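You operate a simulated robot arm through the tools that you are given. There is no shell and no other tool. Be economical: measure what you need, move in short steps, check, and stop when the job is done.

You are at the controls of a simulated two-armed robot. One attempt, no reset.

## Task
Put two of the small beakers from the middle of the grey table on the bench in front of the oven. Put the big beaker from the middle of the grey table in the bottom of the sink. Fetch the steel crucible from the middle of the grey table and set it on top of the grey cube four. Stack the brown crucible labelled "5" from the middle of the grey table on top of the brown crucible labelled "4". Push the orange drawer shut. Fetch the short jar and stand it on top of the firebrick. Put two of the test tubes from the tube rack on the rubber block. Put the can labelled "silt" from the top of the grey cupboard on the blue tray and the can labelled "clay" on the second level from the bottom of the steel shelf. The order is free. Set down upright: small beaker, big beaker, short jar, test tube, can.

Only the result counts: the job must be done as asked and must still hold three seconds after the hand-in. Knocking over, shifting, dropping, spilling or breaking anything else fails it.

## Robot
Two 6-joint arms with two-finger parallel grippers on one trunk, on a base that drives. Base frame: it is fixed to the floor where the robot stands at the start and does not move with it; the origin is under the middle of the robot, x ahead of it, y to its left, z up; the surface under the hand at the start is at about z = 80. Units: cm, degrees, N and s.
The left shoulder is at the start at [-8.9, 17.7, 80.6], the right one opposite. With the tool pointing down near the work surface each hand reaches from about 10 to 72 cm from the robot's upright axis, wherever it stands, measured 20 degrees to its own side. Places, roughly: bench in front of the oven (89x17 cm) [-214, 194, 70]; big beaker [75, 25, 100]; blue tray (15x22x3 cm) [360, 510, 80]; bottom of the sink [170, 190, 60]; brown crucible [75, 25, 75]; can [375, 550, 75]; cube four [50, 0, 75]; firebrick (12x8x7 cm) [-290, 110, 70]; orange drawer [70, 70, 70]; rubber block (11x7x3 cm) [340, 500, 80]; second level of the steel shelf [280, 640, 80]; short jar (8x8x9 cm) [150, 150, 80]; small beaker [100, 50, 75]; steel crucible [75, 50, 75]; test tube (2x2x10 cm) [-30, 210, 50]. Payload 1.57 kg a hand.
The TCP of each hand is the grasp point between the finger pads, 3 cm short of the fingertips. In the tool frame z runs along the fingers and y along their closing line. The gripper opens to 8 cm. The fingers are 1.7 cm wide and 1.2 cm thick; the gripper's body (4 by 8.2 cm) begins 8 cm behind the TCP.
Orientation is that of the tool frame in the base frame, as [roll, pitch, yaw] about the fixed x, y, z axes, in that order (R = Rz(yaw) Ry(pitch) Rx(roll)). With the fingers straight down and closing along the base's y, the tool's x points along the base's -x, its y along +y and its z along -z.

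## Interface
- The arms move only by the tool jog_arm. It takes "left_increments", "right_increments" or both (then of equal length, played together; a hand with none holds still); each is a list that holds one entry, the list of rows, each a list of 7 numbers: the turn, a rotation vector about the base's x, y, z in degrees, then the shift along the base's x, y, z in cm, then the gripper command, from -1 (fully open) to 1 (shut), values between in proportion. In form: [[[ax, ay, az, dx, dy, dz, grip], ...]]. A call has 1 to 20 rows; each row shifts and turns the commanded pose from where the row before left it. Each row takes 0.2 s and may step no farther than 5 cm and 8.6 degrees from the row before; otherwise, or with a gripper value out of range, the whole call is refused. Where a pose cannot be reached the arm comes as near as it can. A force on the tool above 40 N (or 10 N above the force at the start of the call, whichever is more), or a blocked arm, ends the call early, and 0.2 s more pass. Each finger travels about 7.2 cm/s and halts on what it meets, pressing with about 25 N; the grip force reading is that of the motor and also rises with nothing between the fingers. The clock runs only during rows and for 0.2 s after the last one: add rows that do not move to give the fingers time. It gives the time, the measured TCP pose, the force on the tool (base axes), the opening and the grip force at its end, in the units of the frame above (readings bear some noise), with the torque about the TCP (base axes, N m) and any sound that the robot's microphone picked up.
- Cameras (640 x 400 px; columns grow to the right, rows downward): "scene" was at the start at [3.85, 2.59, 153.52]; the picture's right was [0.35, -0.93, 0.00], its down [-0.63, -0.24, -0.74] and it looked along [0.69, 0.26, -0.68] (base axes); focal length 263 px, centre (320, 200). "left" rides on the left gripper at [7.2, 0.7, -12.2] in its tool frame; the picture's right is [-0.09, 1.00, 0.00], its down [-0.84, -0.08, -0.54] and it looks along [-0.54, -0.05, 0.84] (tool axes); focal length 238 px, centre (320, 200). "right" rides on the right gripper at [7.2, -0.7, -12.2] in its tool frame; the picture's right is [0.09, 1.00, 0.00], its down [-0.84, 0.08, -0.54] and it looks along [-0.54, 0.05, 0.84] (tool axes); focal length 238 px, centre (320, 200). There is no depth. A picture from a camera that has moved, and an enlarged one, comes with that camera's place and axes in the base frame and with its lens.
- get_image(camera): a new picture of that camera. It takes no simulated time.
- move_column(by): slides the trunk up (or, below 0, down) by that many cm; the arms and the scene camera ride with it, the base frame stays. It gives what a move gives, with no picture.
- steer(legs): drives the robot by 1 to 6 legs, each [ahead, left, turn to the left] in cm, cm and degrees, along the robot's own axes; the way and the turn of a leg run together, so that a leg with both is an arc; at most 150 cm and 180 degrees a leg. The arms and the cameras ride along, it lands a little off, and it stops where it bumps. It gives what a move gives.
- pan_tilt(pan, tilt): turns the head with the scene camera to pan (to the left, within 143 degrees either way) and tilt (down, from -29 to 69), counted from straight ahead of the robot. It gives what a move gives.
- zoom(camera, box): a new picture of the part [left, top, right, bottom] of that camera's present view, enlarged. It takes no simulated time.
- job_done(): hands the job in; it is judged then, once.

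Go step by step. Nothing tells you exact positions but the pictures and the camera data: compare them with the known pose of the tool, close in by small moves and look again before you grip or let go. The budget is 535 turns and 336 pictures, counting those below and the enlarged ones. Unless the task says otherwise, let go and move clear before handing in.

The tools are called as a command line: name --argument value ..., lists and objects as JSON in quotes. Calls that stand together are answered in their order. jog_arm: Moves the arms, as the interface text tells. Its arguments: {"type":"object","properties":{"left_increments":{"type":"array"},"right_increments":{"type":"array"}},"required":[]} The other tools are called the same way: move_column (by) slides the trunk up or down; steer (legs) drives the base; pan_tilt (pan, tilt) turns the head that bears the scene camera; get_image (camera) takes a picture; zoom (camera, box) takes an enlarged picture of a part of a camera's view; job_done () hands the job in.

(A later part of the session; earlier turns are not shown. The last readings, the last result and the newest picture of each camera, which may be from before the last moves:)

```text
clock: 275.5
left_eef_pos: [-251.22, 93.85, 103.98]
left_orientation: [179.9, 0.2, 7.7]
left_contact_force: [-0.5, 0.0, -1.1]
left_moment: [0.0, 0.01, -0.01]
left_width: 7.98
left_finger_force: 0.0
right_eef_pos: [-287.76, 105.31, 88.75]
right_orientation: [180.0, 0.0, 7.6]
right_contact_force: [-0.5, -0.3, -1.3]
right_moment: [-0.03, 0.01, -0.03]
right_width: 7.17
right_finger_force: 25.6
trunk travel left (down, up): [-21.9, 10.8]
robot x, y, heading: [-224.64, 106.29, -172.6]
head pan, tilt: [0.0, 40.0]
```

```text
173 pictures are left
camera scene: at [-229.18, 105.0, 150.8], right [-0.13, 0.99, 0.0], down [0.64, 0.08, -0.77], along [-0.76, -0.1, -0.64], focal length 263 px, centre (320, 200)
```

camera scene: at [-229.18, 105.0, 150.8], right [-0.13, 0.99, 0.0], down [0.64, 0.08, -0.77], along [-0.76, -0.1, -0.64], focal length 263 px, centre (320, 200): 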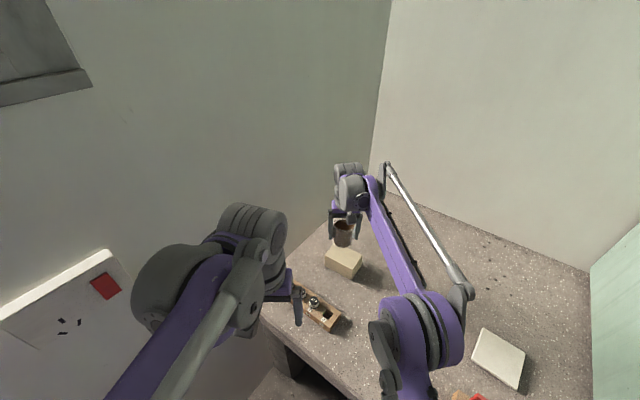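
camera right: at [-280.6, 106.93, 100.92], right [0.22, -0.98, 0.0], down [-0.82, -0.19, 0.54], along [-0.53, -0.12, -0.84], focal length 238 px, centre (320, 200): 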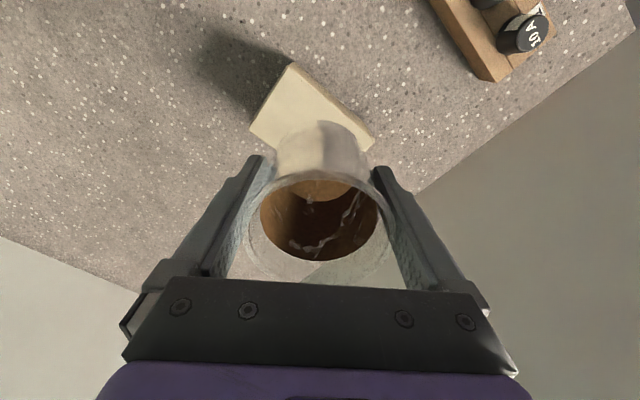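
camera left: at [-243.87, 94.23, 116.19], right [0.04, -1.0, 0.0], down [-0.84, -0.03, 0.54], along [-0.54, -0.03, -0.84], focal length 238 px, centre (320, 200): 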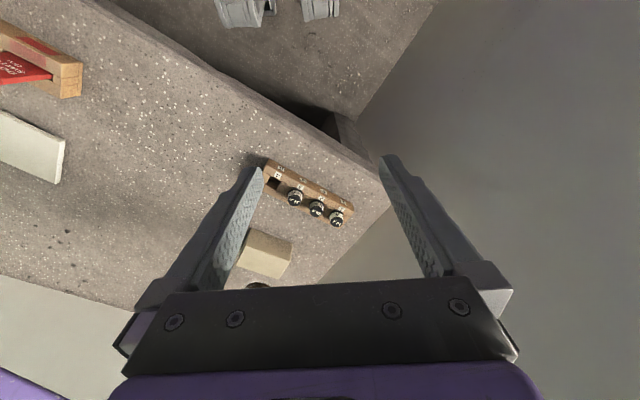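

zoom --camera "scene" --box '[290, 200, 410, 310]'

zoom --camera "right" --box '[220, 50, 420, 290]'

```text
3.64 times, centred on (350, 255) of scene
camera zoom: at [-229.18, 105.0, 150.8], right [-0.13, 0.99, 0.0], down [0.64, 0.08, -0.77], along [-0.76, -0.1, -0.64], focal length 957 px, centre (211, 0)
```

zoom: 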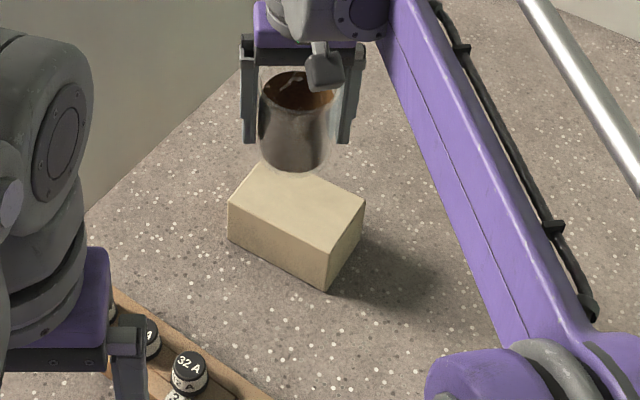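

```text
1.67 times, centred on (320, 170) of right
camera zoom: at [-280.6, 106.93, 100.92], right [0.22, -0.98, 0.0], down [-0.82, -0.19, 0.54], along [-0.53, -0.12, -0.84], focal length 397 px, centre (320, 250)
```

zoom: 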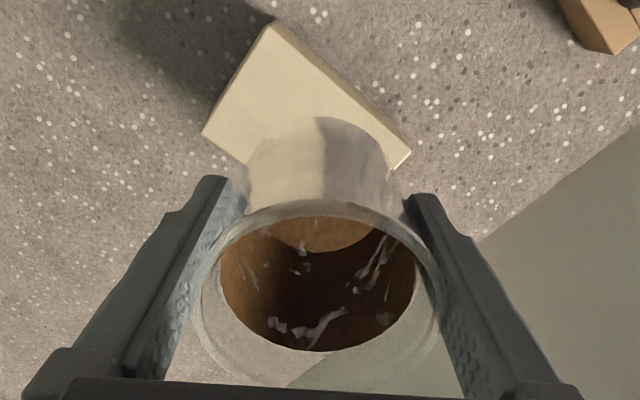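

jog_arm --right_increments '[[[0, 0, 0, -0.1, 0.3, -1, 1], [0, 0, 0, 0, 0, -1, 1], [0, 0, 0, 0, 0, -1, 1], [0, 0, 0, 0, 0, -1, 1], [0, 0, 0, 0, 0, -1, 1], [0, 0, 0, 0, 0, -0.5, 1], [0, 0, 0, 0, 0, -0.3, 1], [0, 0, 0, 0, 0, -0.3, 1], [0, 0, 0, 0, 0, 0, 1]]]'

```text
clock: 277.5
left_eef_pos: [-251.1, 93.77, 104.03]
left_orientation: [179.8, 0.2, 7.5]
left_contact_force: [-0.6, 2.3, -0.3]
left_moment: [0.03, -0.01, -0.01]
left_width: 8.03
left_finger_force: 0.1
right_eef_pos: [-287.81, 105.64, 82.76]
right_orientation: [180.0, 0.0, 7.5]
right_contact_force: [-0.3, -1.2, -2.6]
right_moment: [0.01, 0.01, 0.05]
right_width: 7.15
right_finger_force: 25.0
trunk travel left (down, up): [-21.9, 10.8]
robot x, y, heading: [-224.7, 105.86, -172.6]
head pan, tilt: [0.0, 40.0]
```

jog_arm --right_increments '[[[0, 0, 0, 0, 0, -0.3, 1], [0, 0, 0, 0, 0, -0.3, 1], [0, 0, 0, 0, 0, 0, 1]]]'

zoom --camera "scene" --box '[300, 210, 400, 290]'

```text
clock: 278.3
left_eef_pos: [-251.2, 93.8, 104.0]
left_orientation: [179.8, 0.1, 7.6]
left_contact_force: [0.5, 0.1, 0.4]
left_moment: [-0.04, -0.01, 0.01]
left_width: 8.01
left_finger_force: 0.1
right_eef_pos: [-287.85, 105.58, 82.1]
right_orientation: [-180.0, 0.0, 7.5]
right_contact_force: [0.0, -0.9, -2.3]
right_moment: [0.05, 0.0, -0.02]
right_width: 7.12
right_finger_force: 25.3
trunk travel left (down, up): [-21.9, 10.8]
robot x, y, heading: [-224.56, 105.41, -172.5]
head pan, tilt: [0.0, 40.0]
```

```text
5.00 times, centred on (350, 250) of scene
camera zoom: at [-229.16, 105.0, 150.8], right [-0.13, 0.99, 0.0], down [0.64, 0.08, -0.77], along [-0.76, -0.1, -0.64], focal length 1316 px, centre (170, -50)
```

zoom: 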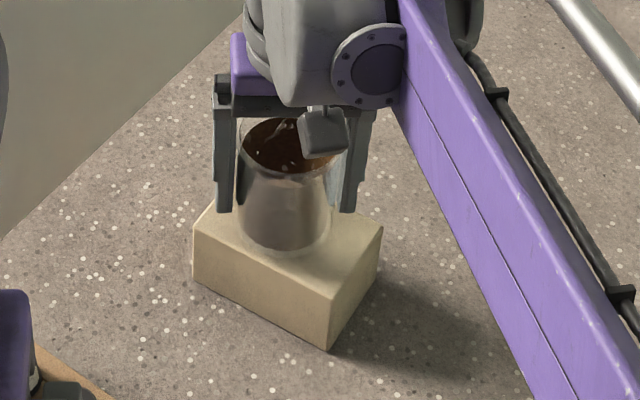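

jog_arm --right_increments '[[[0, 0, 0, 0, 0, -0.25, 1], [0, 0, 0, 0, 0, -0.25, 1], [0, 0, 0, 0, 0, 0, 1]]]'

```text
clock: 279.1
left_eef_pos: [-251.21, 93.91, 104.01]
left_orientation: [179.9, 0.1, 7.7]
left_contact_force: [-0.5, -0.4, -0.4]
left_moment: [0.0, 0.0, -0.01]
left_width: 7.99
left_finger_force: 0.1
right_eef_pos: [-287.79, 105.66, 81.62]
right_orientation: [-180.0, 0.0, 7.5]
right_contact_force: [0.6, 0.4, -1.6]
right_moment: [-0.02, -0.01, -0.03]
right_width: 7.16
right_finger_force: 24.7
trunk travel left (down, up): [-21.9, 10.8]
robot x, y, heading: [-224.55, 105.83, -172.0]
head pan, tilt: [0.0, 40.0]
```

jog_arm --right_increments '[[[0, 0, 0, 0, 0, -0.25, 1], [0, 0, 0, 0, 0, -0.25, 1], [0, 0, 0, 0, 0, 0, 1]]]'

```text
clock: 279.9
left_eef_pos: [-251.1, 93.85, 103.99]
left_orientation: [179.8, 0.2, 7.6]
left_contact_force: [0.0, -0.4, -0.3]
left_moment: [0.01, 0.03, 0.01]
left_width: 7.98
left_finger_force: 0.1
right_eef_pos: [-287.71, 105.69, 81.21]
right_orientation: [180.0, 0.1, 7.5]
right_contact_force: [-0.9, 0.2, 14.8]
right_moment: [0.0, 0.05, -0.08]
right_width: 7.16
right_finger_force: 25.3
trunk travel left (down, up): [-21.9, 10.8]
robot x, y, heading: [-224.69, 105.89, -172.3]
head pan, tilt: [0.0, 40.0]
```

Contact made and balanced; I release the jar and lift off.

jog_arm --right_increments '[[[0, 0, 0, 0, 0, 0.1, 0.9], [0, 0, 0, 0, 0, 0, 0.3], [0, 0, 0, 0, 0, 0, -0.5], [0, 0, 0, 0, 0, 0, -1], [0, 0, 0, 0, 0, 0, -1], [0, 0, 0, 0, 0, 1.5, -1], [0, 0, 0, 0, 0, 2, -1], [0, 0, 0, 0, 0, 3, -1], [0, 0, 0, 0, 0, 3, -1], [0, 0, 0, 0, 0, 3, -1], [0, 0, 0, 2, 0.4, 3, -1], [0, 0, 0, 4, 0.8, 2, -1], [0, 0, 0, 4, 0.8, 0, -1], [0, 0, 0, 4, 0.8, 0, -1], [0, 0, 0, 4, 0.8, 0, -1]]]'

get_image --camera "right"

```text
clock: 283.1
left_eef_pos: [-250.98, 93.85, 104.05]
left_orientation: [179.8, 0.2, 7.6]
left_contact_force: [0.5, 0.2, 0.4]
left_moment: [-0.04, 0.04, 0.05]
left_width: 8.01
left_finger_force: 0.1
right_eef_pos: [-269.63, 109.18, 98.72]
right_orientation: [180.0, 0.1, 7.4]
right_contact_force: [-0.8, 0.0, -0.2]
right_moment: [0.01, 0.02, 0.03]
right_width: 8.0
right_finger_force: 0.0
trunk travel left (down, up): [-21.9, 10.8]
robot x, y, heading: [-224.8, 106.1, -172.6]
head pan, tilt: [0.0, 40.0]
```

```text
169 pictures are left
camera right: at [-262.5, 110.9, 110.9], right [0.22, -0.98, 0.0], down [-0.82, -0.18, 0.54], along [-0.53, -0.12, -0.84], focal length 238 px, centre (320, 200)
```

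right: 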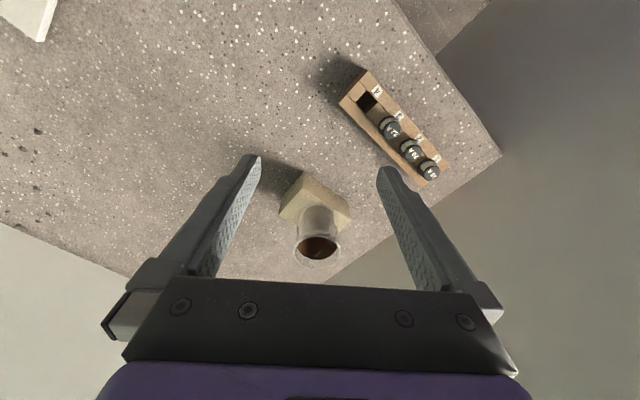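

The jar stands on the firebrick. Now back to the table for the second small beaker (the one at the right, near "6").

steer --legs '[[-14, 0, 0], [0, 0, -40], [-90, 0, 0], [-60, -30, 0], [0, 0, 90], [0, 0, 90]]'

move_column --by 10

```text
clock: 301.6
left_eef_pos: [-40.48, 45.47, 104.12]
left_orientation: [179.8, 0.2, 146.7]
left_contact_force: [-0.7, -0.3, -0.8]
left_moment: [-0.02, -0.02, 0.01]
left_width: 8.0
left_finger_force: 0.1
right_eef_pos: [-36.51, 21.64, 98.71]
right_orientation: [180.0, -0.1, 146.6]
right_contact_force: [0.6, -0.9, 0.2]
right_moment: [0.0, -0.02, -0.02]
right_width: 7.97
right_finger_force: 0.0
trunk travel left (down, up): [-21.9, 10.8]
robot x, y, heading: [-68.16, 53.43, -33.4]
head pan, tilt: [0.0, 40.0]
```

```text
clock: 302.9
left_eef_pos: [-40.51, 45.43, 114.05]
left_orientation: [179.8, 0.1, 146.7]
left_contact_force: [-0.7, 0.2, -0.9]
left_moment: [0.02, -0.02, 0.0]
left_width: 8.02
left_finger_force: 0.1
right_eef_pos: [-36.61, 21.69, 108.73]
right_orientation: [180.0, 0.0, 146.5]
right_contact_force: [-0.4, 0.2, -0.2]
right_moment: [-0.02, -0.01, 0.0]
right_width: 8.01
right_finger_force: 0.1
trunk travel left (down, up): [-31.9, 0.8]
robot x, y, heading: [-68.08, 53.24, -33.7]
head pan, tilt: [0.0, 40.0]
```

jog_arm --right_increments '[[[0, 0, 0, 0, 0, 3, -1], [0, 0, 0, 0, 0, 3, -1]]]'

steer --legs '[[0, 36, 1.5], [74, 0, 0]]'

get_image --camera "right"

get_image --camera "scene"

```text
clock: 303.5
left_eef_pos: [-40.59, 45.52, 113.95]
left_orientation: [179.9, 0.2, 146.7]
left_contact_force: [0.0, -0.2, -0.1]
left_moment: [-0.03, 0.0, 0.03]
left_width: 7.98
left_finger_force: 0.0
right_eef_pos: [-36.41, 21.62, 114.77]
right_orientation: [180.0, 0.1, 146.5]
right_contact_force: [0.2, -0.8, -0.5]
right_moment: [-0.04, 0.0, 0.01]
right_width: 8.0
right_finger_force: 0.1
trunk travel left (down, up): [-31.9, 0.8]
robot x, y, heading: [-68.57, 53.67, -33.5]
head pan, tilt: [0.0, 40.0]
```

```text
clock: 311.0
left_eef_pos: [43.11, 37.67, 114.03]
left_orientation: [179.9, 0.1, 148.3]
left_contact_force: [0.4, 0.5, -0.7]
left_moment: [0.0, 0.03, -0.02]
left_width: 8.01
left_finger_force: 0.0
right_eef_pos: [47.93, 14.11, 114.69]
right_orientation: [180.0, -0.1, 148.2]
right_contact_force: [0.0, 0.5, 1.0]
right_moment: [-0.04, -0.01, -0.02]
right_width: 8.03
right_finger_force: 0.0
trunk travel left (down, up): [-31.9, 0.8]
robot x, y, heading: [14.87, 45.17, -31.9]
head pan, tilt: [0.0, 40.0]
```

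```text
168 pictures are left
camera right: at [41.56, 17.29, 126.89], right [0.45, 0.89, 0.0], down [0.75, -0.37, 0.54], along [0.49, -0.24, -0.84], focal length 238 px, centre (320, 200)
```

right: 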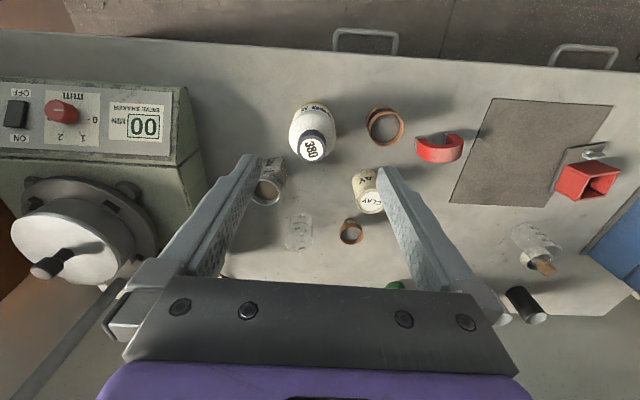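

```text
167 pictures are left
camera scene: at [18.8, 42.47, 161.37], right [-0.53, -0.85, 0.0], down [-0.55, 0.34, -0.77], along [0.65, -0.4, -0.64], focal length 263 px, centre (320, 200)
```

scene: 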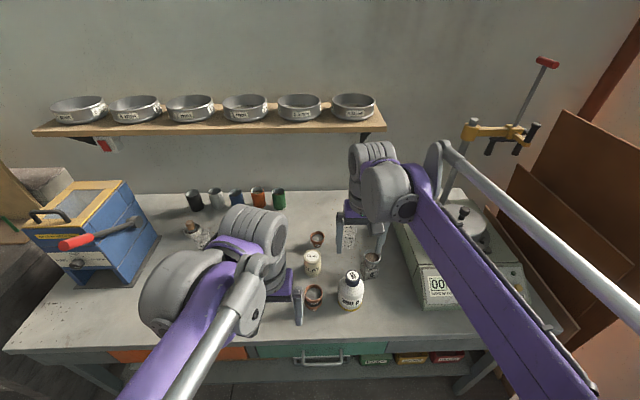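

zoom --camera "right" --box '[230, 160, 410, 290]'

```text
3.08 times, centred on (320, 225) of right
camera zoom: at [41.56, 17.29, 126.89], right [0.45, 0.89, 0.0], down [0.75, -0.37, 0.54], along [0.49, -0.24, -0.84], focal length 733 px, centre (320, 123)
```

zoom: 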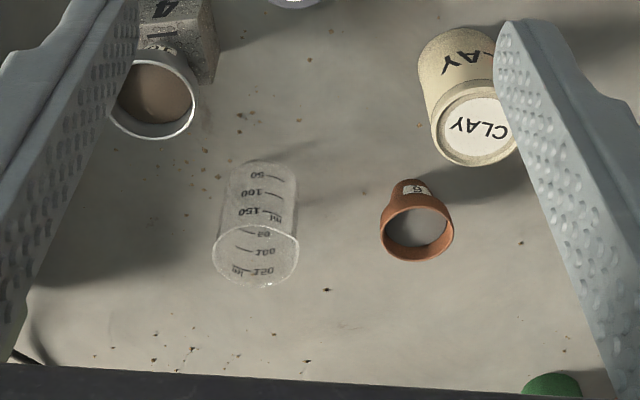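

steer --legs '[[11, 0, 0]]'

jog_arm --right_increments '[[[0, 0, 0, 0, 0, -4, -1], [0, 0, 0, 0, 0, -4, -1], [0, 0, 0, 0, 0, -4, -1], [0, 0, 0, 2.4, -1.9, -2, -1], [0, 0, 0, 2.4, -1.9, 0, -1], [0, 0, 0, 2.4, -1.9, 0, -1], [0, 0, 0, 2.4, -1.9, 0, -1], [0, 0, 0, 2.4, -1.9, 0, -1]]]'

get_image --camera "right"

```text
clock: 312.1
left_eef_pos: [52.48, 32.12, 113.95]
left_orientation: [179.9, 0.0, 148.4]
left_contact_force: [0.3, -0.5, 0.0]
left_moment: [-0.01, 0.02, -0.01]
left_width: 7.98
left_finger_force: 0.0
right_eef_pos: [57.07, 8.39, 114.71]
right_orientation: [-180.0, -0.1, 148.2]
right_contact_force: [0.5, 0.2, -0.1]
right_moment: [0.02, -0.01, 0.01]
right_width: 7.99
right_finger_force: 0.0
trunk travel left (down, up): [-31.9, 0.8]
robot x, y, heading: [24.24, 39.22, -31.9]
head pan, tilt: [0.0, 40.0]
```

```text
clock: 313.9
left_eef_pos: [52.59, 31.89, 114.1]
left_orientation: [179.7, 0.1, 148.5]
left_contact_force: [0.1, -1.0, 0.5]
left_moment: [0.0, 0.01, 0.02]
left_width: 8.0
left_finger_force: 0.0
right_eef_pos: [69.32, -1.36, 100.75]
right_orientation: [180.0, 0.0, 148.3]
right_contact_force: [-0.2, -0.3, 0.1]
right_moment: [0.01, -0.02, -0.01]
right_width: 7.98
right_finger_force: 0.0
trunk travel left (down, up): [-31.9, 0.8]
robot x, y, heading: [24.37, 39.35, -31.9]
head pan, tilt: [0.0, 40.0]
```

```text
165 pictures are left
camera right: at [62.99, 1.9, 112.88], right [0.45, 0.9, 0.0], down [0.75, -0.37, 0.54], along [0.49, -0.24, -0.84], focal length 238 px, centre (320, 200)
```

right: 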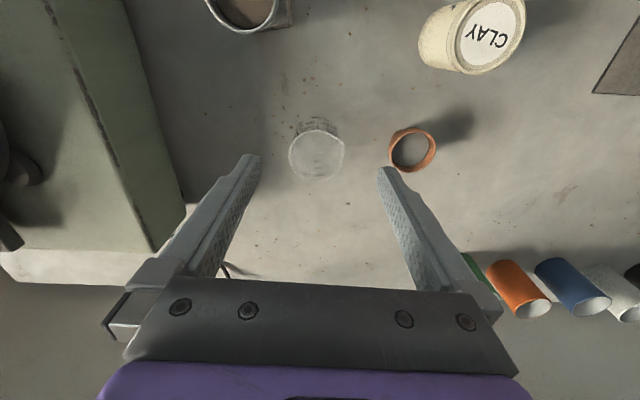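

jog_arm --right_increments '[[[0, 0, 0, 1.4, -0.85, -2, -1], [0, 0, 0, 1.4, -0.85, -3, -1], [0, 0, 0, 0, 0, -3, -1]]]'

get_image --camera "right"

```text
clock: 314.8
left_eef_pos: [52.37, 32.15, 114.09]
left_orientation: [179.8, 0.1, 148.4]
left_contact_force: [0.3, 0.3, -0.1]
left_moment: [0.0, 0.02, -0.02]
left_width: 8.0
left_finger_force: 0.1
right_eef_pos: [72.0, -3.0, 92.92]
right_orientation: [-180.0, -0.1, 148.2]
right_contact_force: [-0.9, -1.0, 0.0]
right_moment: [-0.03, 0.06, -0.02]
right_width: 8.02
right_finger_force: 0.1
trunk travel left (down, up): [-31.9, 0.8]
robot x, y, heading: [24.77, 39.03, -32.3]
head pan, tilt: [0.0, 40.0]
```

```text
164 pictures are left
camera right: at [65.55, 0.25, 105.01], right [0.45, 0.9, 0.0], down [0.75, -0.37, 0.54], along [0.49, -0.24, -0.84], focal length 238 px, centre (320, 200)
```

right: 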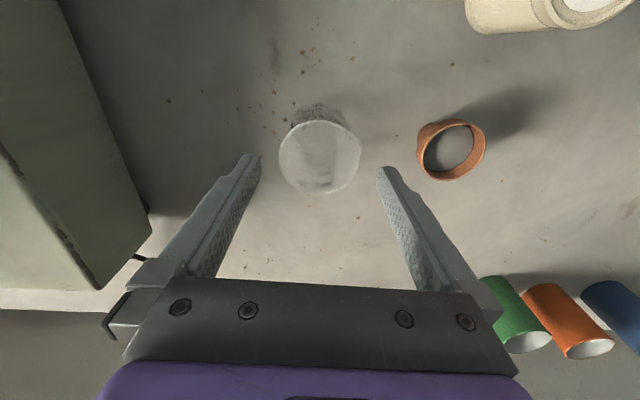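

jog_arm --right_increments '[[[0, 0, 0, 0.1, 0, -2.5, -1], [0, 0, 0, 0, 0, -2.5, -1], [0, 0, 0, 0, 0, -2.2, -1], [0, 0, 0, 0, 0, -1.4, -1], [0, 0, 0, 0, 0, 0, -0.2], [0, 0, 0, 0, 0, 0, 0.5], [0, 0, 0, 0, 0, 0, 1], [0, 0, 0, 0, 0, 0, 1], [0, 0, 0, 0, 0, 0, 1]]]'

jog_arm --right_increments '[[[0, 0, 0, 0, 0, 0.4, 1], [0, 0, 0, 0, 0, 0.8, 1], [0, 0, 0, 0, 0, 1, 1], [0, 0, 0, 0, 0, 1, 1], [0, 0, 0, 0, 0, 1, 1], [0, 0, 0, 0, 0, 1, 1], [0, 0, 0, 0, 0, 1, 1], [0, 0, 0, 0, 0, 1, 1], [0, 0, 0, 0, 0, 1, 1], [0, 0, 0, 0, 0, 1, 1], [0, 0, 0, 0, 0, 1, 1], [0, 0, 0, 0, 0, 1, 1], [0, 0, 0, 0, 0, 1, 1], [0, 0, 0, -0.4, 0.25, 1, 1], [0, 0, 0, -0.8, 0.5, 1, 1], [0, 0, 0, -0.8, 0.5, 1, 1], [0, 0, 0, -0.8, 0.5, 1, 1]]]'

get_image --camera "right"

```text
clock: 316.8
left_eef_pos: [52.4, 31.96, 114.0]
left_orientation: [179.8, 0.1, 148.4]
left_contact_force: [-0.5, 0.9, -0.9]
left_moment: [0.0, 0.01, -0.03]
left_width: 8.02
left_finger_force: 0.1
right_eef_pos: [71.97, -2.88, 84.31]
right_orientation: [-180.0, 0.0, 148.1]
right_contact_force: [0.5, -0.5, -0.9]
right_moment: [0.02, 0.0, 0.0]
right_width: 6.05
right_finger_force: 25.5
trunk travel left (down, up): [-31.9, 0.8]
robot x, y, heading: [24.33, 39.3, -31.9]
head pan, tilt: [0.0, 40.0]
```

```text
clock: 320.4
left_eef_pos: [52.46, 32.02, 113.99]
left_orientation: [179.7, 0.2, 148.4]
left_contact_force: [0.0, 0.4, -0.3]
left_moment: [0.04, 0.02, -0.01]
left_width: 8.0
left_finger_force: 0.0
right_eef_pos: [69.3, -1.24, 100.36]
right_orientation: [-180.0, 0.1, 148.2]
right_contact_force: [0.7, 0.3, -0.7]
right_moment: [-0.01, 0.01, -0.01]
right_width: 6.06
right_finger_force: 24.8
trunk travel left (down, up): [-31.9, 0.8]
robot x, y, heading: [24.55, 39.1, -31.8]
head pan, tilt: [0.0, 40.0]
```

```text
163 pictures are left
camera right: at [62.88, 2.11, 112.47], right [0.45, 0.9, 0.0], down [0.75, -0.37, 0.54], along [0.49, -0.24, -0.84], focal length 238 px, centre (320, 200)
```

right: 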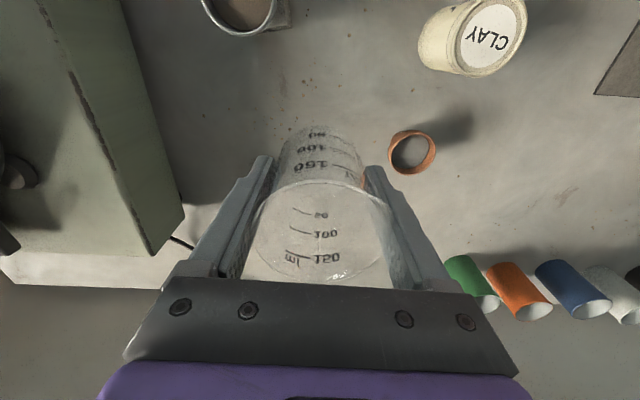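

jog_arm --right_increments '[[[0, 0, 0, -0.4, 0.25, 0.5, 1], [0, 0, 0, -0.85, 0.53, 0.8, 1], [0, 0, 0, -0.85, 0.53, 0.8, 1], [0, 0, 0, -0.85, 0.53, 0.8, 1], [0, 0, 0, -0.85, 0.53, 0.8, 1], [0, 0, 0, -0.85, 0.53, 0.8, 1], [0, 0, 0, -0.85, 0.53, 0.8, 1], [0, 0, 0, -0.85, 0.53, 0.8, 1], [0, 0, 0, -0.85, 0.53, 0.8, 1], [0, 0, 0, -0.85, 0.53, 0.8, 1], [0, 0, 0, -0.4, 0.25, 0.4, 1]]]'

steer --legs '[[-75, 0, 0], [0, 0, 90], [0, 0, 90], [0, 25, 0], [80, 0, 0], [60, 0, 0]]'

get_image --camera "right"

get_image --camera "scene"

```text
clock: 322.8
left_eef_pos: [52.5, 32.04, 113.99]
left_orientation: [179.7, 0.1, 148.5]
left_contact_force: [-0.4, 0.0, -0.2]
left_moment: [0.0, 0.04, 0.0]
left_width: 7.99
left_finger_force: 0.1
right_eef_pos: [60.8, 4.15, 108.39]
right_orientation: [180.0, 0.0, 148.2]
right_contact_force: [-0.5, 0.2, 0.1]
right_moment: [0.01, 0.01, 0.02]
right_width: 6.04
right_finger_force: 24.9
trunk travel left (down, up): [-31.9, 0.8]
robot x, y, heading: [24.46, 39.72, -31.8]
head pan, tilt: [0.0, 40.0]
```

```text
clock: 343.7
left_eef_pos: [-200.38, 141.84, 114.0]
left_orientation: [179.8, 0.1, -32.2]
left_contact_force: [0.4, 0.2, 0.1]
left_moment: [0.04, -0.01, 0.02]
left_width: 8.01
left_finger_force: 0.0
right_eef_pos: [-208.49, 169.83, 108.38]
right_orientation: [-180.0, 0.0, -32.4]
right_contact_force: [0.5, 0.2, -1.0]
right_moment: [0.01, -0.02, -0.01]
right_width: 6.05
right_finger_force: 24.9
trunk travel left (down, up): [-31.9, 0.8]
robot x, y, heading: [-172.36, 134.18, 147.6]
head pan, tilt: [0.0, 40.0]
```

```text
162 pictures are left
camera right: at [-202.0, 166.56, 120.55], right [-0.46, -0.89, 0.0], down [-0.75, 0.38, 0.54], along [-0.48, 0.25, -0.84], focal length 238 px, centre (320, 200)
```

right: 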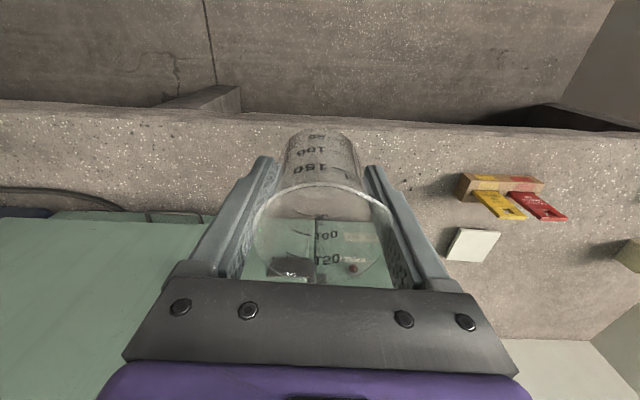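

```text
161 pictures are left
camera scene: at [-175.85, 136.16, 161.36], right [0.54, 0.84, 0.0], down [0.54, -0.34, -0.77], along [-0.65, 0.41, -0.64], focal length 263 px, centre (320, 200)
```

scene: 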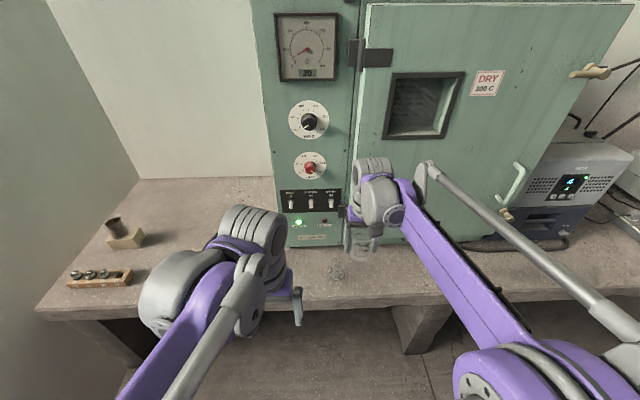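

steer --legs '[[0, -15, 0], [6, 0, 0]]'

move_column --by -10

get_image --camera "right"

```text
clock: 346.3
left_eef_pos: [-197.18, 157.83, 113.95]
left_orientation: [179.8, 0.2, -32.2]
left_contact_force: [1.1, -0.1, 0.5]
left_moment: [-0.01, 0.05, -0.02]
left_width: 8.02
left_finger_force: 0.1
right_eef_pos: [-205.23, 185.88, 108.34]
right_orientation: [179.9, 0.0, -32.2]
right_contact_force: [0.0, -0.2, -0.8]
right_moment: [0.0, -0.04, 0.02]
right_width: 6.07
right_finger_force: 25.2
trunk travel left (down, up): [-31.9, 0.8]
robot x, y, heading: [-169.6, 150.83, 147.6]
head pan, tilt: [0.0, 40.0]
```

```text
clock: 347.6
left_eef_pos: [-197.4, 157.87, 103.99]
left_orientation: [179.8, 0.1, -32.3]
left_contact_force: [-0.1, -0.2, 0.6]
left_moment: [0.0, 0.01, 0.0]
left_width: 8.02
left_finger_force: 0.1
right_eef_pos: [-205.31, 185.89, 98.34]
right_orientation: [179.9, 0.0, -32.3]
right_contact_force: [-0.6, 0.1, -0.7]
right_moment: [0.03, 0.03, 0.02]
right_width: 6.06
right_finger_force: 25.7
trunk travel left (down, up): [-21.9, 10.8]
robot x, y, heading: [-169.19, 150.79, 147.7]
head pan, tilt: [0.0, 40.0]
```

```text
160 pictures are left
camera right: at [-198.92, 182.62, 110.58], right [-0.45, -0.89, 0.0], down [-0.75, 0.38, 0.54], along [-0.48, 0.25, -0.84], focal length 238 px, centre (320, 200)
```

right: 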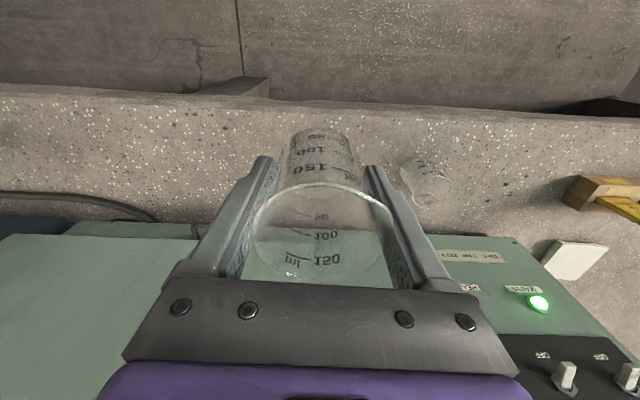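

jog_arm --right_increments '[[[0, 0, 0, -0.4, 0.25, -0.5, 1], [0, 0, 0, -0.8, 0.5, -1, 1], [0, 0, 0, -0.8, 0.5, -1, 1], [0, 0, 0, -0.8, 0.5, -1, 1], [0, 0, 0, -0.8, 0.5, -1, 1], [0, 0, 0, -0.8, 0.5, -1, 1], [0, 0, 0, -0.8, 0.5, -1, 1], [0, 0, 0, -0.8, 0.5, -1, 1], [0, 0, 0, -0.8, 0.5, -1, 1], [0, 0, 0, -0.8, 0.5, -1, 1], [0, 0, 0, -0.8, 0.5, -1, 1], [0, 0, 0, -0.8, 0.5, -1, 1], [0, 0, 0, -0.2, 0.1, -1, 1], [0, 0, 0, 0, 0, -1, 1], [0, 0, 0, 0, 0, -1, 1], [0, 0, 0, 0, 0, -1, 1], [0, 0, 0, 0, 0, -1, 1], [0, 0, 0, 0, 0, -1, 1], [0, 0, 0, 0, 0, -1, 1], [0, 0, 0, 0, 0, -1, 1]]]'

get_image --camera "right"

```text
clock: 351.8
left_eef_pos: [-197.09, 157.91, 104.05]
left_orientation: [179.8, 0.2, -32.1]
left_contact_force: [-0.5, -0.4, -0.3]
left_moment: [-0.01, 0.0, 0.02]
left_width: 8.0
left_finger_force: 0.0
right_eef_pos: [-214.63, 191.79, 78.99]
right_orientation: [180.0, 0.1, -32.3]
right_contact_force: [-0.4, -0.6, 0.3]
right_moment: [-0.01, 0.0, -0.02]
right_width: 6.05
right_finger_force: 25.0
trunk travel left (down, up): [-21.9, 10.8]
robot x, y, heading: [-169.49, 150.18, 147.7]
head pan, tilt: [0.0, 40.0]
```

```text
159 pictures are left
camera right: at [-208.15, 188.43, 91.1], right [-0.46, -0.89, 0.0], down [-0.75, 0.38, 0.54], along [-0.48, 0.25, -0.84], focal length 238 px, centre (320, 200)
```

right: 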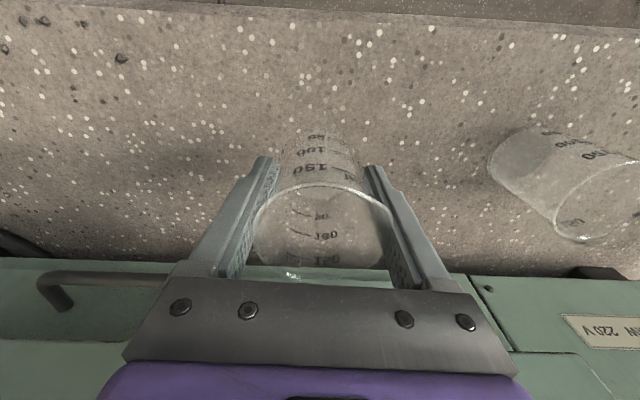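

jog_arm --right_increments '[[[0, 0, 0, 0, 0, -1, 1], [0, 0, 0, 0, 0, -1, 1], [0, 0, 0, 0, 0, -1, 1], [0, 0, 0, 0, 0, -0.7, 1], [0, 0, 0, 0, 0, -0.4, 1], [0, 0, 0, 0, 0, -0.3, 1], [0, 0, 0, 0, 0, 0, 1]]]'

```text
clock: 353.4
left_eef_pos: [-197.3, 157.98, 104.12]
left_orientation: [179.8, 0.1, -32.2]
left_contact_force: [0.6, 1.0, 0.3]
left_moment: [-0.01, 0.01, 0.0]
left_width: 7.99
left_finger_force: 0.0
right_eef_pos: [-214.82, 191.73, 74.58]
right_orientation: [-180.0, 0.0, -32.2]
right_contact_force: [0.4, 0.1, 0.0]
right_moment: [-0.01, 0.04, 0.0]
right_width: 6.06
right_finger_force: 25.5
trunk travel left (down, up): [-21.9, 10.8]
robot x, y, heading: [-169.46, 150.46, 147.6]
head pan, tilt: [0.0, 40.0]
```

jog_arm --right_increments '[[[0, 0, 0, 0, 0, -0.25, 1], [0, 0, 0, 0, 0, -0.25, 1], [0, 0, 0, 0, 0, 0, 1]]]'

```text
clock: 354.2
left_eef_pos: [-197.27, 158.0, 104.15]
left_orientation: [179.8, 0.2, -32.1]
left_contact_force: [-0.5, -0.1, -0.5]
left_moment: [0.05, -0.02, 0.01]
left_width: 8.01
left_finger_force: 0.0
right_eef_pos: [-214.83, 191.68, 74.12]
right_orientation: [180.0, 0.1, -32.4]
right_contact_force: [-2.2, 3.3, 11.4]
right_moment: [-0.08, 0.16, -0.05]
right_width: 6.05
right_finger_force: 24.9
trunk travel left (down, up): [-21.9, 10.8]
robot x, y, heading: [-169.22, 150.73, 147.9]
head pan, tilt: [0.0, 40.0]
```

jog_arm --right_increments '[[[0, 0, 0, 0, 0, 0.05, 0.6], [0, 0, 0, 0, 0, 0, 0.2], [0, 0, 0, 0, 0, 0, -0.3], [0, 0, 0, 0, 0, 0, -1], [0, 0, 0, 0, 0, 0, -1], [0, 0, 0, 0, 0, 2, -1], [0, 0, 0, 0, 0, 3, -1], [0, 0, 0, 0, 0, 3, -1], [0, 0, 0, 0, 0, 3, -1], [0, 0, 0, 0, 0, 3, -1], [0, 0, 0, 1.7, -1.06, 3, -1], [0, 0, 0, 2.5, -1.6, 2, -1], [0, 0, 0, 2.5, -1.6, 0, -1], [0, 0, 0, 2.5, -1.6, 0, -1], [0, 0, 0, 2.5, -1.6, 0, -1]]]'

get_image --camera "right"

```text
clock: 356.6
left_eef_pos: [-197.4, 158.01, 103.95]
left_orientation: [179.9, 0.1, -32.2]
left_contact_force: [0.0, -0.6, -0.2]
left_moment: [0.03, 0.03, -0.01]
left_width: 8.03
left_finger_force: 0.1
right_eef_pos: [-214.12, 191.51, 88.89]
right_orientation: [-180.0, 0.0, -32.5]
right_contact_force: [-3.8, 5.0, -11.8]
right_moment: [-0.61, -1.03, -0.17]
right_width: 8.0
right_finger_force: 0.0
trunk travel left (down, up): [-21.9, 10.8]
robot x, y, heading: [-169.41, 150.39, 147.6]
head pan, tilt: [0.0, 40.0]
stopped in row 11 (right hand): the force on the tool passed its limit at 69 N (the readings are from after the stop); the commanded pose is now the measured one
```

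```text
158 pictures are left
camera right: at [-207.66, 188.12, 101.05], right [-0.46, -0.89, 0.0], down [-0.75, 0.38, 0.54], along [-0.48, 0.25, -0.84], focal length 238 px, centre (320, 200)
```

right: 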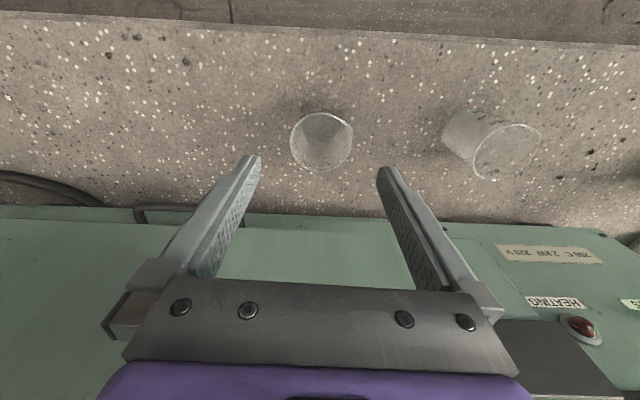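

The hand brushed the oven's hinge on the way up; I move straight back (away from the oven) first.

jog_arm --right_increments '[[[0, 0, 0, 0, 0, -1, -1], [0, 0, 0, 0.85, -0.53, 0, -1], [0, 0, 0, 1.7, -1.06, 0, -1], [0, 0, 0, 1.7, -1.06, 0, -1], [0, 0, 0, 1.7, -1.06, 0, -1], [0, 0, 0, 1.7, -1.06, 0, -1], [0, 0, 0, 1.7, -1.06, 0, -1], [0, 0, 0, 1.7, -1.06, 0, -1], [0, 0, 0, 1.7, -1.06, 1, -1], [0, 0, 0, 1.7, -1.06, 3, -1]]]'

get_image --camera "scene"

get_image --camera "right"

```text
clock: 358.8
left_eef_pos: [-197.19, 157.77, 104.05]
left_orientation: [179.8, 0.3, -32.2]
left_contact_force: [0.2, -0.6, 0.8]
left_moment: [0.03, 0.05, -0.02]
left_width: 8.03
left_finger_force: 0.1
right_eef_pos: [-199.44, 182.15, 92.37]
right_orientation: [-180.0, 0.0, -32.6]
right_contact_force: [0.3, 0.4, -0.6]
right_moment: [0.0, 0.05, 0.03]
right_width: 8.02
right_finger_force: 0.1
trunk travel left (down, up): [-21.9, 10.8]
robot x, y, heading: [-169.31, 150.33, 147.7]
head pan, tilt: [0.0, 40.0]
```

```text
157 pictures are left
camera scene: at [-172.93, 152.35, 150.81], right [0.53, 0.85, 0.0], down [0.54, -0.34, -0.77], along [-0.65, 0.41, -0.64], focal length 263 px, centre (320, 200)
```

scene: 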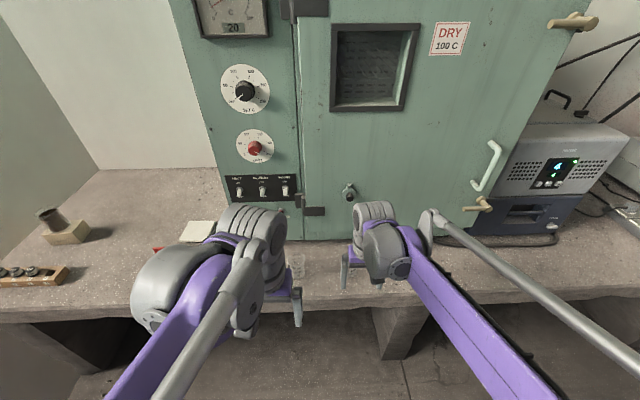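

```text
156 pictures are left
camera right: at [-193.01, 178.72, 104.39], right [-0.46, -0.89, 0.0], down [-0.75, 0.38, 0.54], along [-0.48, 0.25, -0.84], focal length 238 px, centre (320, 200)
```

right: 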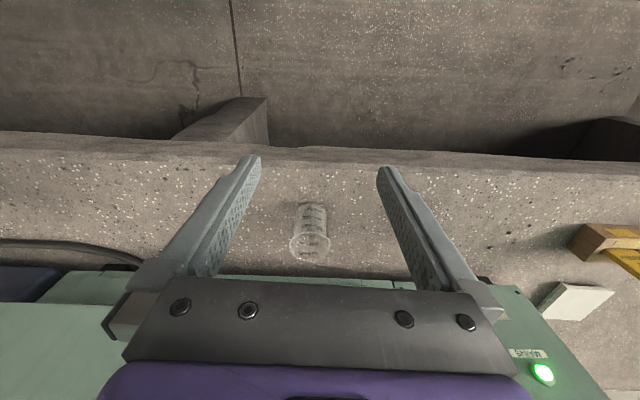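

Both beakers are placed. Now on to the tube rack near the red pigeonhole shelf: back out, then go along its front.

steer --legs '[[-10, 0, 0], [0, 28, 0], [-70, 0, 0], [-62, 0, 0], [0, -80, 0], [0, -40, 0]]'

pan_tilt --pan 0 --tilt 45

get_image --camera "scene"

```text
clock: 379.8
left_eef_pos: [-28.53, 162.29, 104.09]
left_orientation: [179.8, 0.1, -31.0]
left_contact_force: [0.5, -0.3, -0.6]
left_moment: [0.0, 0.01, -0.05]
left_width: 8.01
left_finger_force: 0.1
right_eef_pos: [-31.3, 186.41, 92.31]
right_orientation: [-179.9, 0.2, -31.3]
right_contact_force: [-0.7, 0.8, -0.7]
right_moment: [0.03, -0.01, 0.05]
right_width: 7.99
right_finger_force: 0.1
trunk travel left (down, up): [-21.9, 10.8]
robot x, y, heading: [-0.35, 155.18, 149.2]
head pan, tilt: [0.0, 40.0]
```

```text
clock: 380.5
left_eef_pos: [-28.44, 162.34, 104.05]
left_orientation: [179.7, 0.1, -30.9]
left_contact_force: [-0.4, -0.6, 0.3]
left_moment: [0.0, 0.0, 0.02]
left_width: 7.99
left_finger_force: 0.0
right_eef_pos: [-31.33, 186.36, 92.25]
right_orientation: [-180.0, 0.1, -31.3]
right_contact_force: [0.0, 0.5, -0.9]
right_moment: [-0.01, 0.0, 0.01]
right_width: 8.0
right_finger_force: 0.1
trunk travel left (down, up): [-21.9, 10.8]
robot x, y, heading: [-0.45, 155.18, 149.0]
head pan, tilt: [0.0, 45.0]
```

```text
155 pictures are left
camera scene: at [-3.8, 157.06, 150.08], right [0.52, 0.86, 0.0], down [0.61, -0.37, -0.71], along [-0.61, 0.37, -0.71], focal length 263 px, centre (320, 200)
```

scene: 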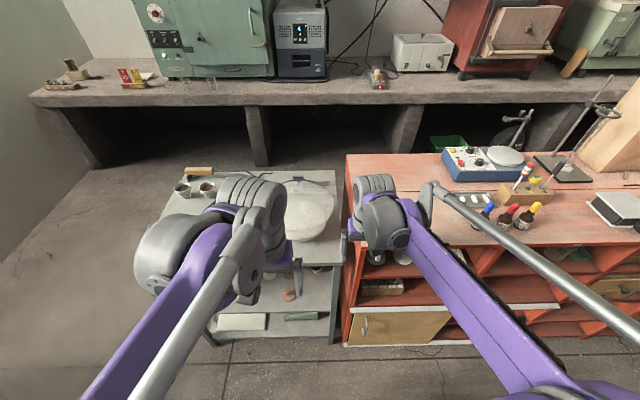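

zoom --camera "scene" --box '[180, 230, 460, 350]'

get_image --camera "right"

```text
2.29 times, centred on (320, 290) of scene
camera zoom: at [-3.8, 157.06, 150.08], right [0.52, 0.86, 0.0], down [0.61, -0.37, -0.71], along [-0.61, 0.37, -0.71], focal length 602 px, centre (320, -6)
```

zoom: 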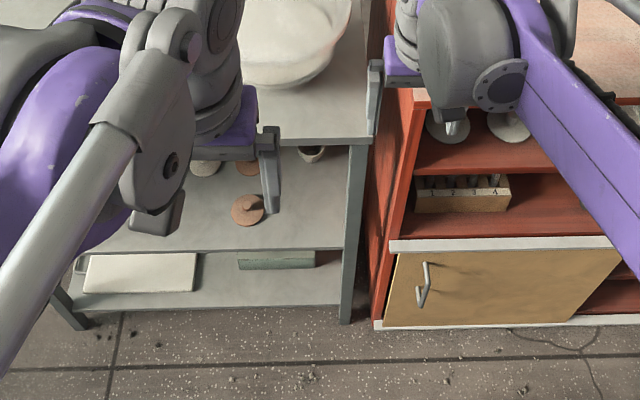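

```text
153 pictures are left
camera right: at [-24.73, 183.18, 104.35], right [-0.44, -0.9, 0.0], down [-0.76, 0.37, 0.54], along [-0.49, 0.24, -0.84], focal length 238 px, centre (320, 200)
```

right: 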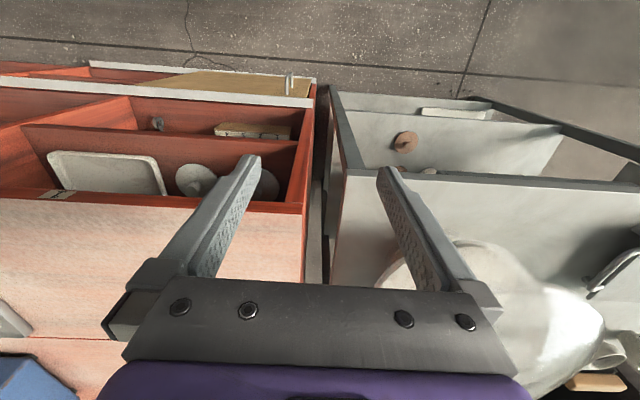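

The rack (wooden, labelled 1–4) sits in the red shelf's second cell at about (-31, 203, 50). I back off, lower the trunk, and tilt the hands forward to look in.

steer --legs '[[-22, -22, 0]]'

move_column --by -20

jog_arm --right_increments '[[[4.2, 7.0, 0, 0, 0, -1, -1], [4.2, 7.0, 0, 0, 0, -1, -1], [4.2, 7.0, 0, 0, 0, -1, -1], [4.2, 7.0, 0, 0, 0, -1, -1], [4.2, 7.0, 0, 0, 0, -1, -1], [4.2, 7.0, 0, 0, 0, -1, -1], [2.1, 3.5, 0, 0, 0, 0, -1]]]'

get_image --camera "right"

get_image --camera "scene"

```text
clock: 383.0
left_eef_pos: [1.97, 169.34, 104.04]
left_orientation: [179.8, -0.1, -30.8]
left_contact_force: [0.5, -0.9, -0.3]
left_moment: [0.0, 0.02, 0.0]
left_width: 8.02
left_finger_force: 0.0
right_eef_pos: [-0.81, 193.56, 92.27]
right_orientation: [-180.0, 0.1, -31.1]
right_contact_force: [0.6, 0.8, -0.3]
right_moment: [-0.01, 0.01, -0.02]
right_width: 7.99
right_finger_force: 0.0
trunk travel left (down, up): [-21.9, 10.8]
robot x, y, heading: [30.14, 162.45, 149.5]
head pan, tilt: [0.0, 45.0]
```

```text
clock: 385.2
left_eef_pos: [2.02, 169.38, 84.01]
left_orientation: [179.8, 0.1, -30.9]
left_contact_force: [-0.3, 0.5, 0.8]
left_moment: [-0.03, 0.01, 0.02]
left_width: 8.01
left_finger_force: 0.0
right_eef_pos: [-0.83, 193.51, 72.29]
right_orientation: [-179.9, 0.1, -31.1]
right_contact_force: [-0.1, 0.3, -1.3]
right_moment: [0.01, 0.04, 0.01]
right_width: 8.0
right_finger_force: 0.1
trunk travel left (down, up): [-1.9, 30.8]
robot x, y, heading: [30.17, 162.1, 149.1]
head pan, tilt: [0.0, 45.0]
```

```text
clock: 386.8
left_eef_pos: [1.97, 169.36, 84.07]
left_orientation: [179.7, 0.0, -30.8]
left_contact_force: [-0.5, 0.2, -0.5]
left_moment: [-0.01, 0.0, 0.02]
left_width: 8.0
left_finger_force: 0.0
right_eef_pos: [-0.88, 193.5, 66.27]
right_orientation: [179.8, 53.2, -31.3]
right_contact_force: [-0.8, 0.2, 0.8]
right_moment: [0.01, -0.01, 0.02]
right_width: 7.98
right_finger_force: 0.2
trunk travel left (down, up): [-1.9, 30.8]
robot x, y, heading: [30.03, 162.52, 148.6]
head pan, tilt: [0.0, 45.0]
```

```text
152 pictures are left
camera right: at [11.61, 186.81, 67.73], right [-0.47, -0.88, -0.07], down [-0.1, -0.03, 0.99], along [-0.88, 0.47, -0.07], focal length 238 px, centre (320, 200)
```

right: 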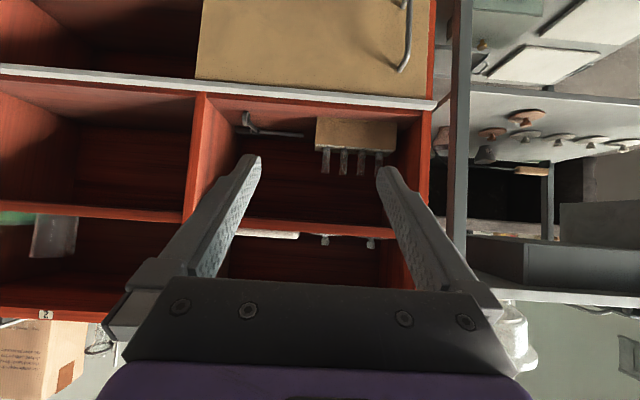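

```text
151 pictures are left
camera scene: at [22.69, 166.65, 129.49], right [0.51, 0.86, 0.0], down [0.61, -0.36, -0.71], along [-0.61, 0.36, -0.71], focal length 263 px, centre (320, 200)
```

scene: 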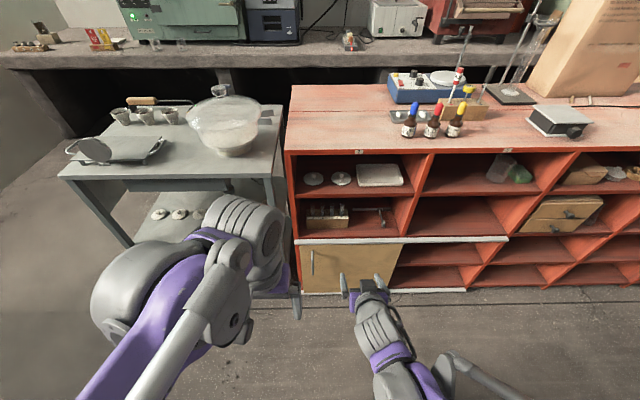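

zoom --camera "right" --box '[190, 80, 440, 250]'

zoom --camera "scene" --box '[280, 150, 440, 260]'

```text
2.35 times, centred on (315, 165) of right
camera zoom: at [11.61, 186.81, 67.73], right [-0.47, -0.88, -0.07], down [-0.1, -0.03, 0.99], along [-0.88, 0.47, -0.07], focal length 561 px, centre (332, 282)
```

zoom: 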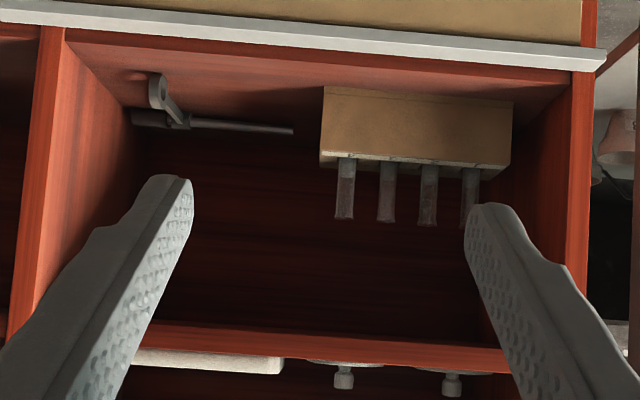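

```text
3.64 times, centred on (360, 205) of scene
camera zoom: at [22.69, 166.65, 129.49], right [0.51, 0.86, 0.0], down [0.61, -0.36, -0.71], along [-0.61, 0.36, -0.71], focal length 957 px, centre (174, 182)
```

zoom: 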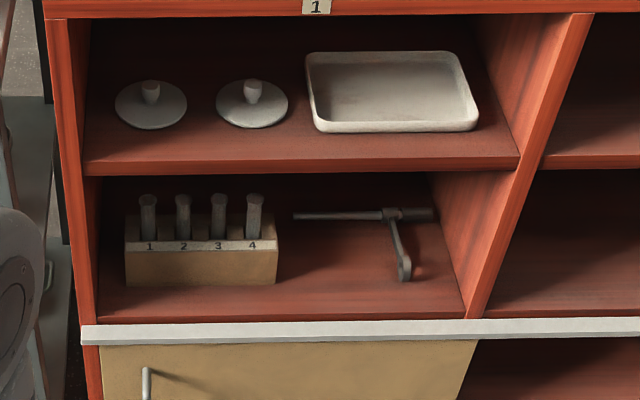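

jog_arm --left_increments '[[[4.2, 7.0, 0, 0, 0, -2.5, -1], [4.2, 7.0, 0, 0, 0, -2.5, -1], [4.2, 7.0, 0, 0, 0, -2.5, -1], [4.2, 7.0, 0, 0, 0, -2.5, -1], [4.2, 7.0, 0, 0, 0, -2.5, -1], [4.2, 7.0, 0, 0, 0, -2.5, -1], [2.1, 3.5, 0, 0, 0, -2.5, -1]]]'

steer --legs '[[20, -1, -0.5]]'

get_image --camera "right"

get_image --camera "left"

```text
clock: 388.4
left_eef_pos: [1.77, 169.53, 66.59]
left_orientation: [-179.9, 53.4, -30.7]
left_contact_force: [-0.3, 0.9, -0.6]
left_moment: [0.0, 0.02, 0.02]
left_width: 7.99
left_finger_force: 0.1
right_eef_pos: [-0.87, 193.55, 66.2]
right_orientation: [179.9, 53.1, -31.3]
right_contact_force: [0.5, 0.2, 0.0]
right_moment: [0.01, 0.01, -0.01]
right_width: 8.01
right_finger_force: 0.1
trunk travel left (down, up): [-1.9, 30.8]
robot x, y, heading: [29.97, 162.36, 148.9]
head pan, tilt: [0.0, 45.0]
```

```text
clock: 390.0
left_eef_pos: [-14.36, 180.91, 66.56]
left_orientation: [179.8, 53.2, -31.4]
left_contact_force: [-0.3, 0.1, -0.9]
left_moment: [0.0, -0.02, -0.02]
left_width: 8.04
left_finger_force: 0.1
right_eef_pos: [-16.96, 204.99, 66.21]
right_orientation: [179.9, 53.0, -31.8]
right_contact_force: [0.0, 0.1, -0.2]
right_moment: [0.04, 0.0, 0.02]
right_width: 7.98
right_finger_force: 0.1
trunk travel left (down, up): [-1.9, 30.8]
robot x, y, heading: [13.97, 173.99, 148.4]
head pan, tilt: [0.0, 45.0]
```

```text
148 pictures are left
camera right: at [-4.48, 198.16, 67.74], right [-0.48, -0.88, -0.07], down [-0.1, -0.03, 0.99], along [-0.87, 0.48, -0.07], focal length 238 px, centre (320, 200)
```

right: 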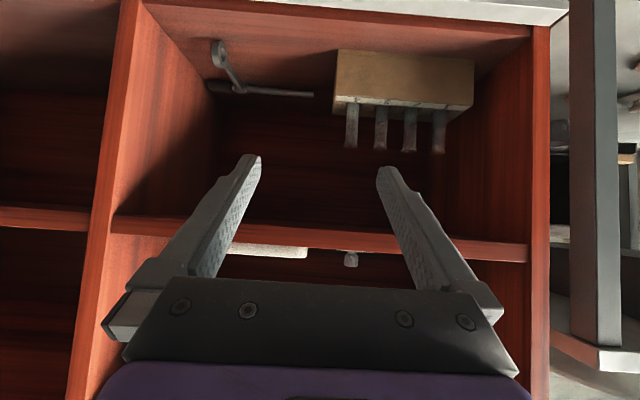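

```text
147 pictures are left
camera left: at [-2.65, 173.08, 68.14], right [-0.57, -0.82, 0.07], down [-0.02, 0.1, 0.99], along [-0.82, 0.56, -0.07], focal length 238 px, centre (320, 200)
```

left: 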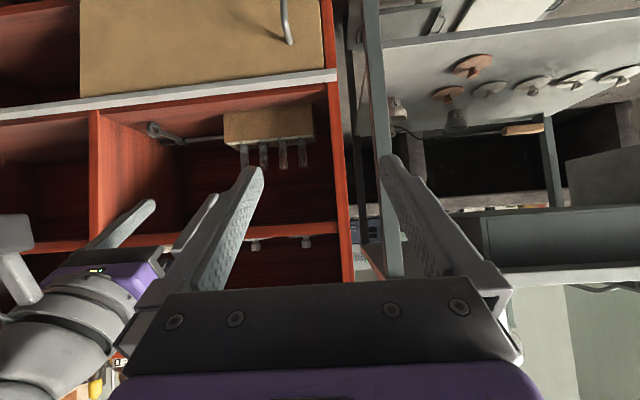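

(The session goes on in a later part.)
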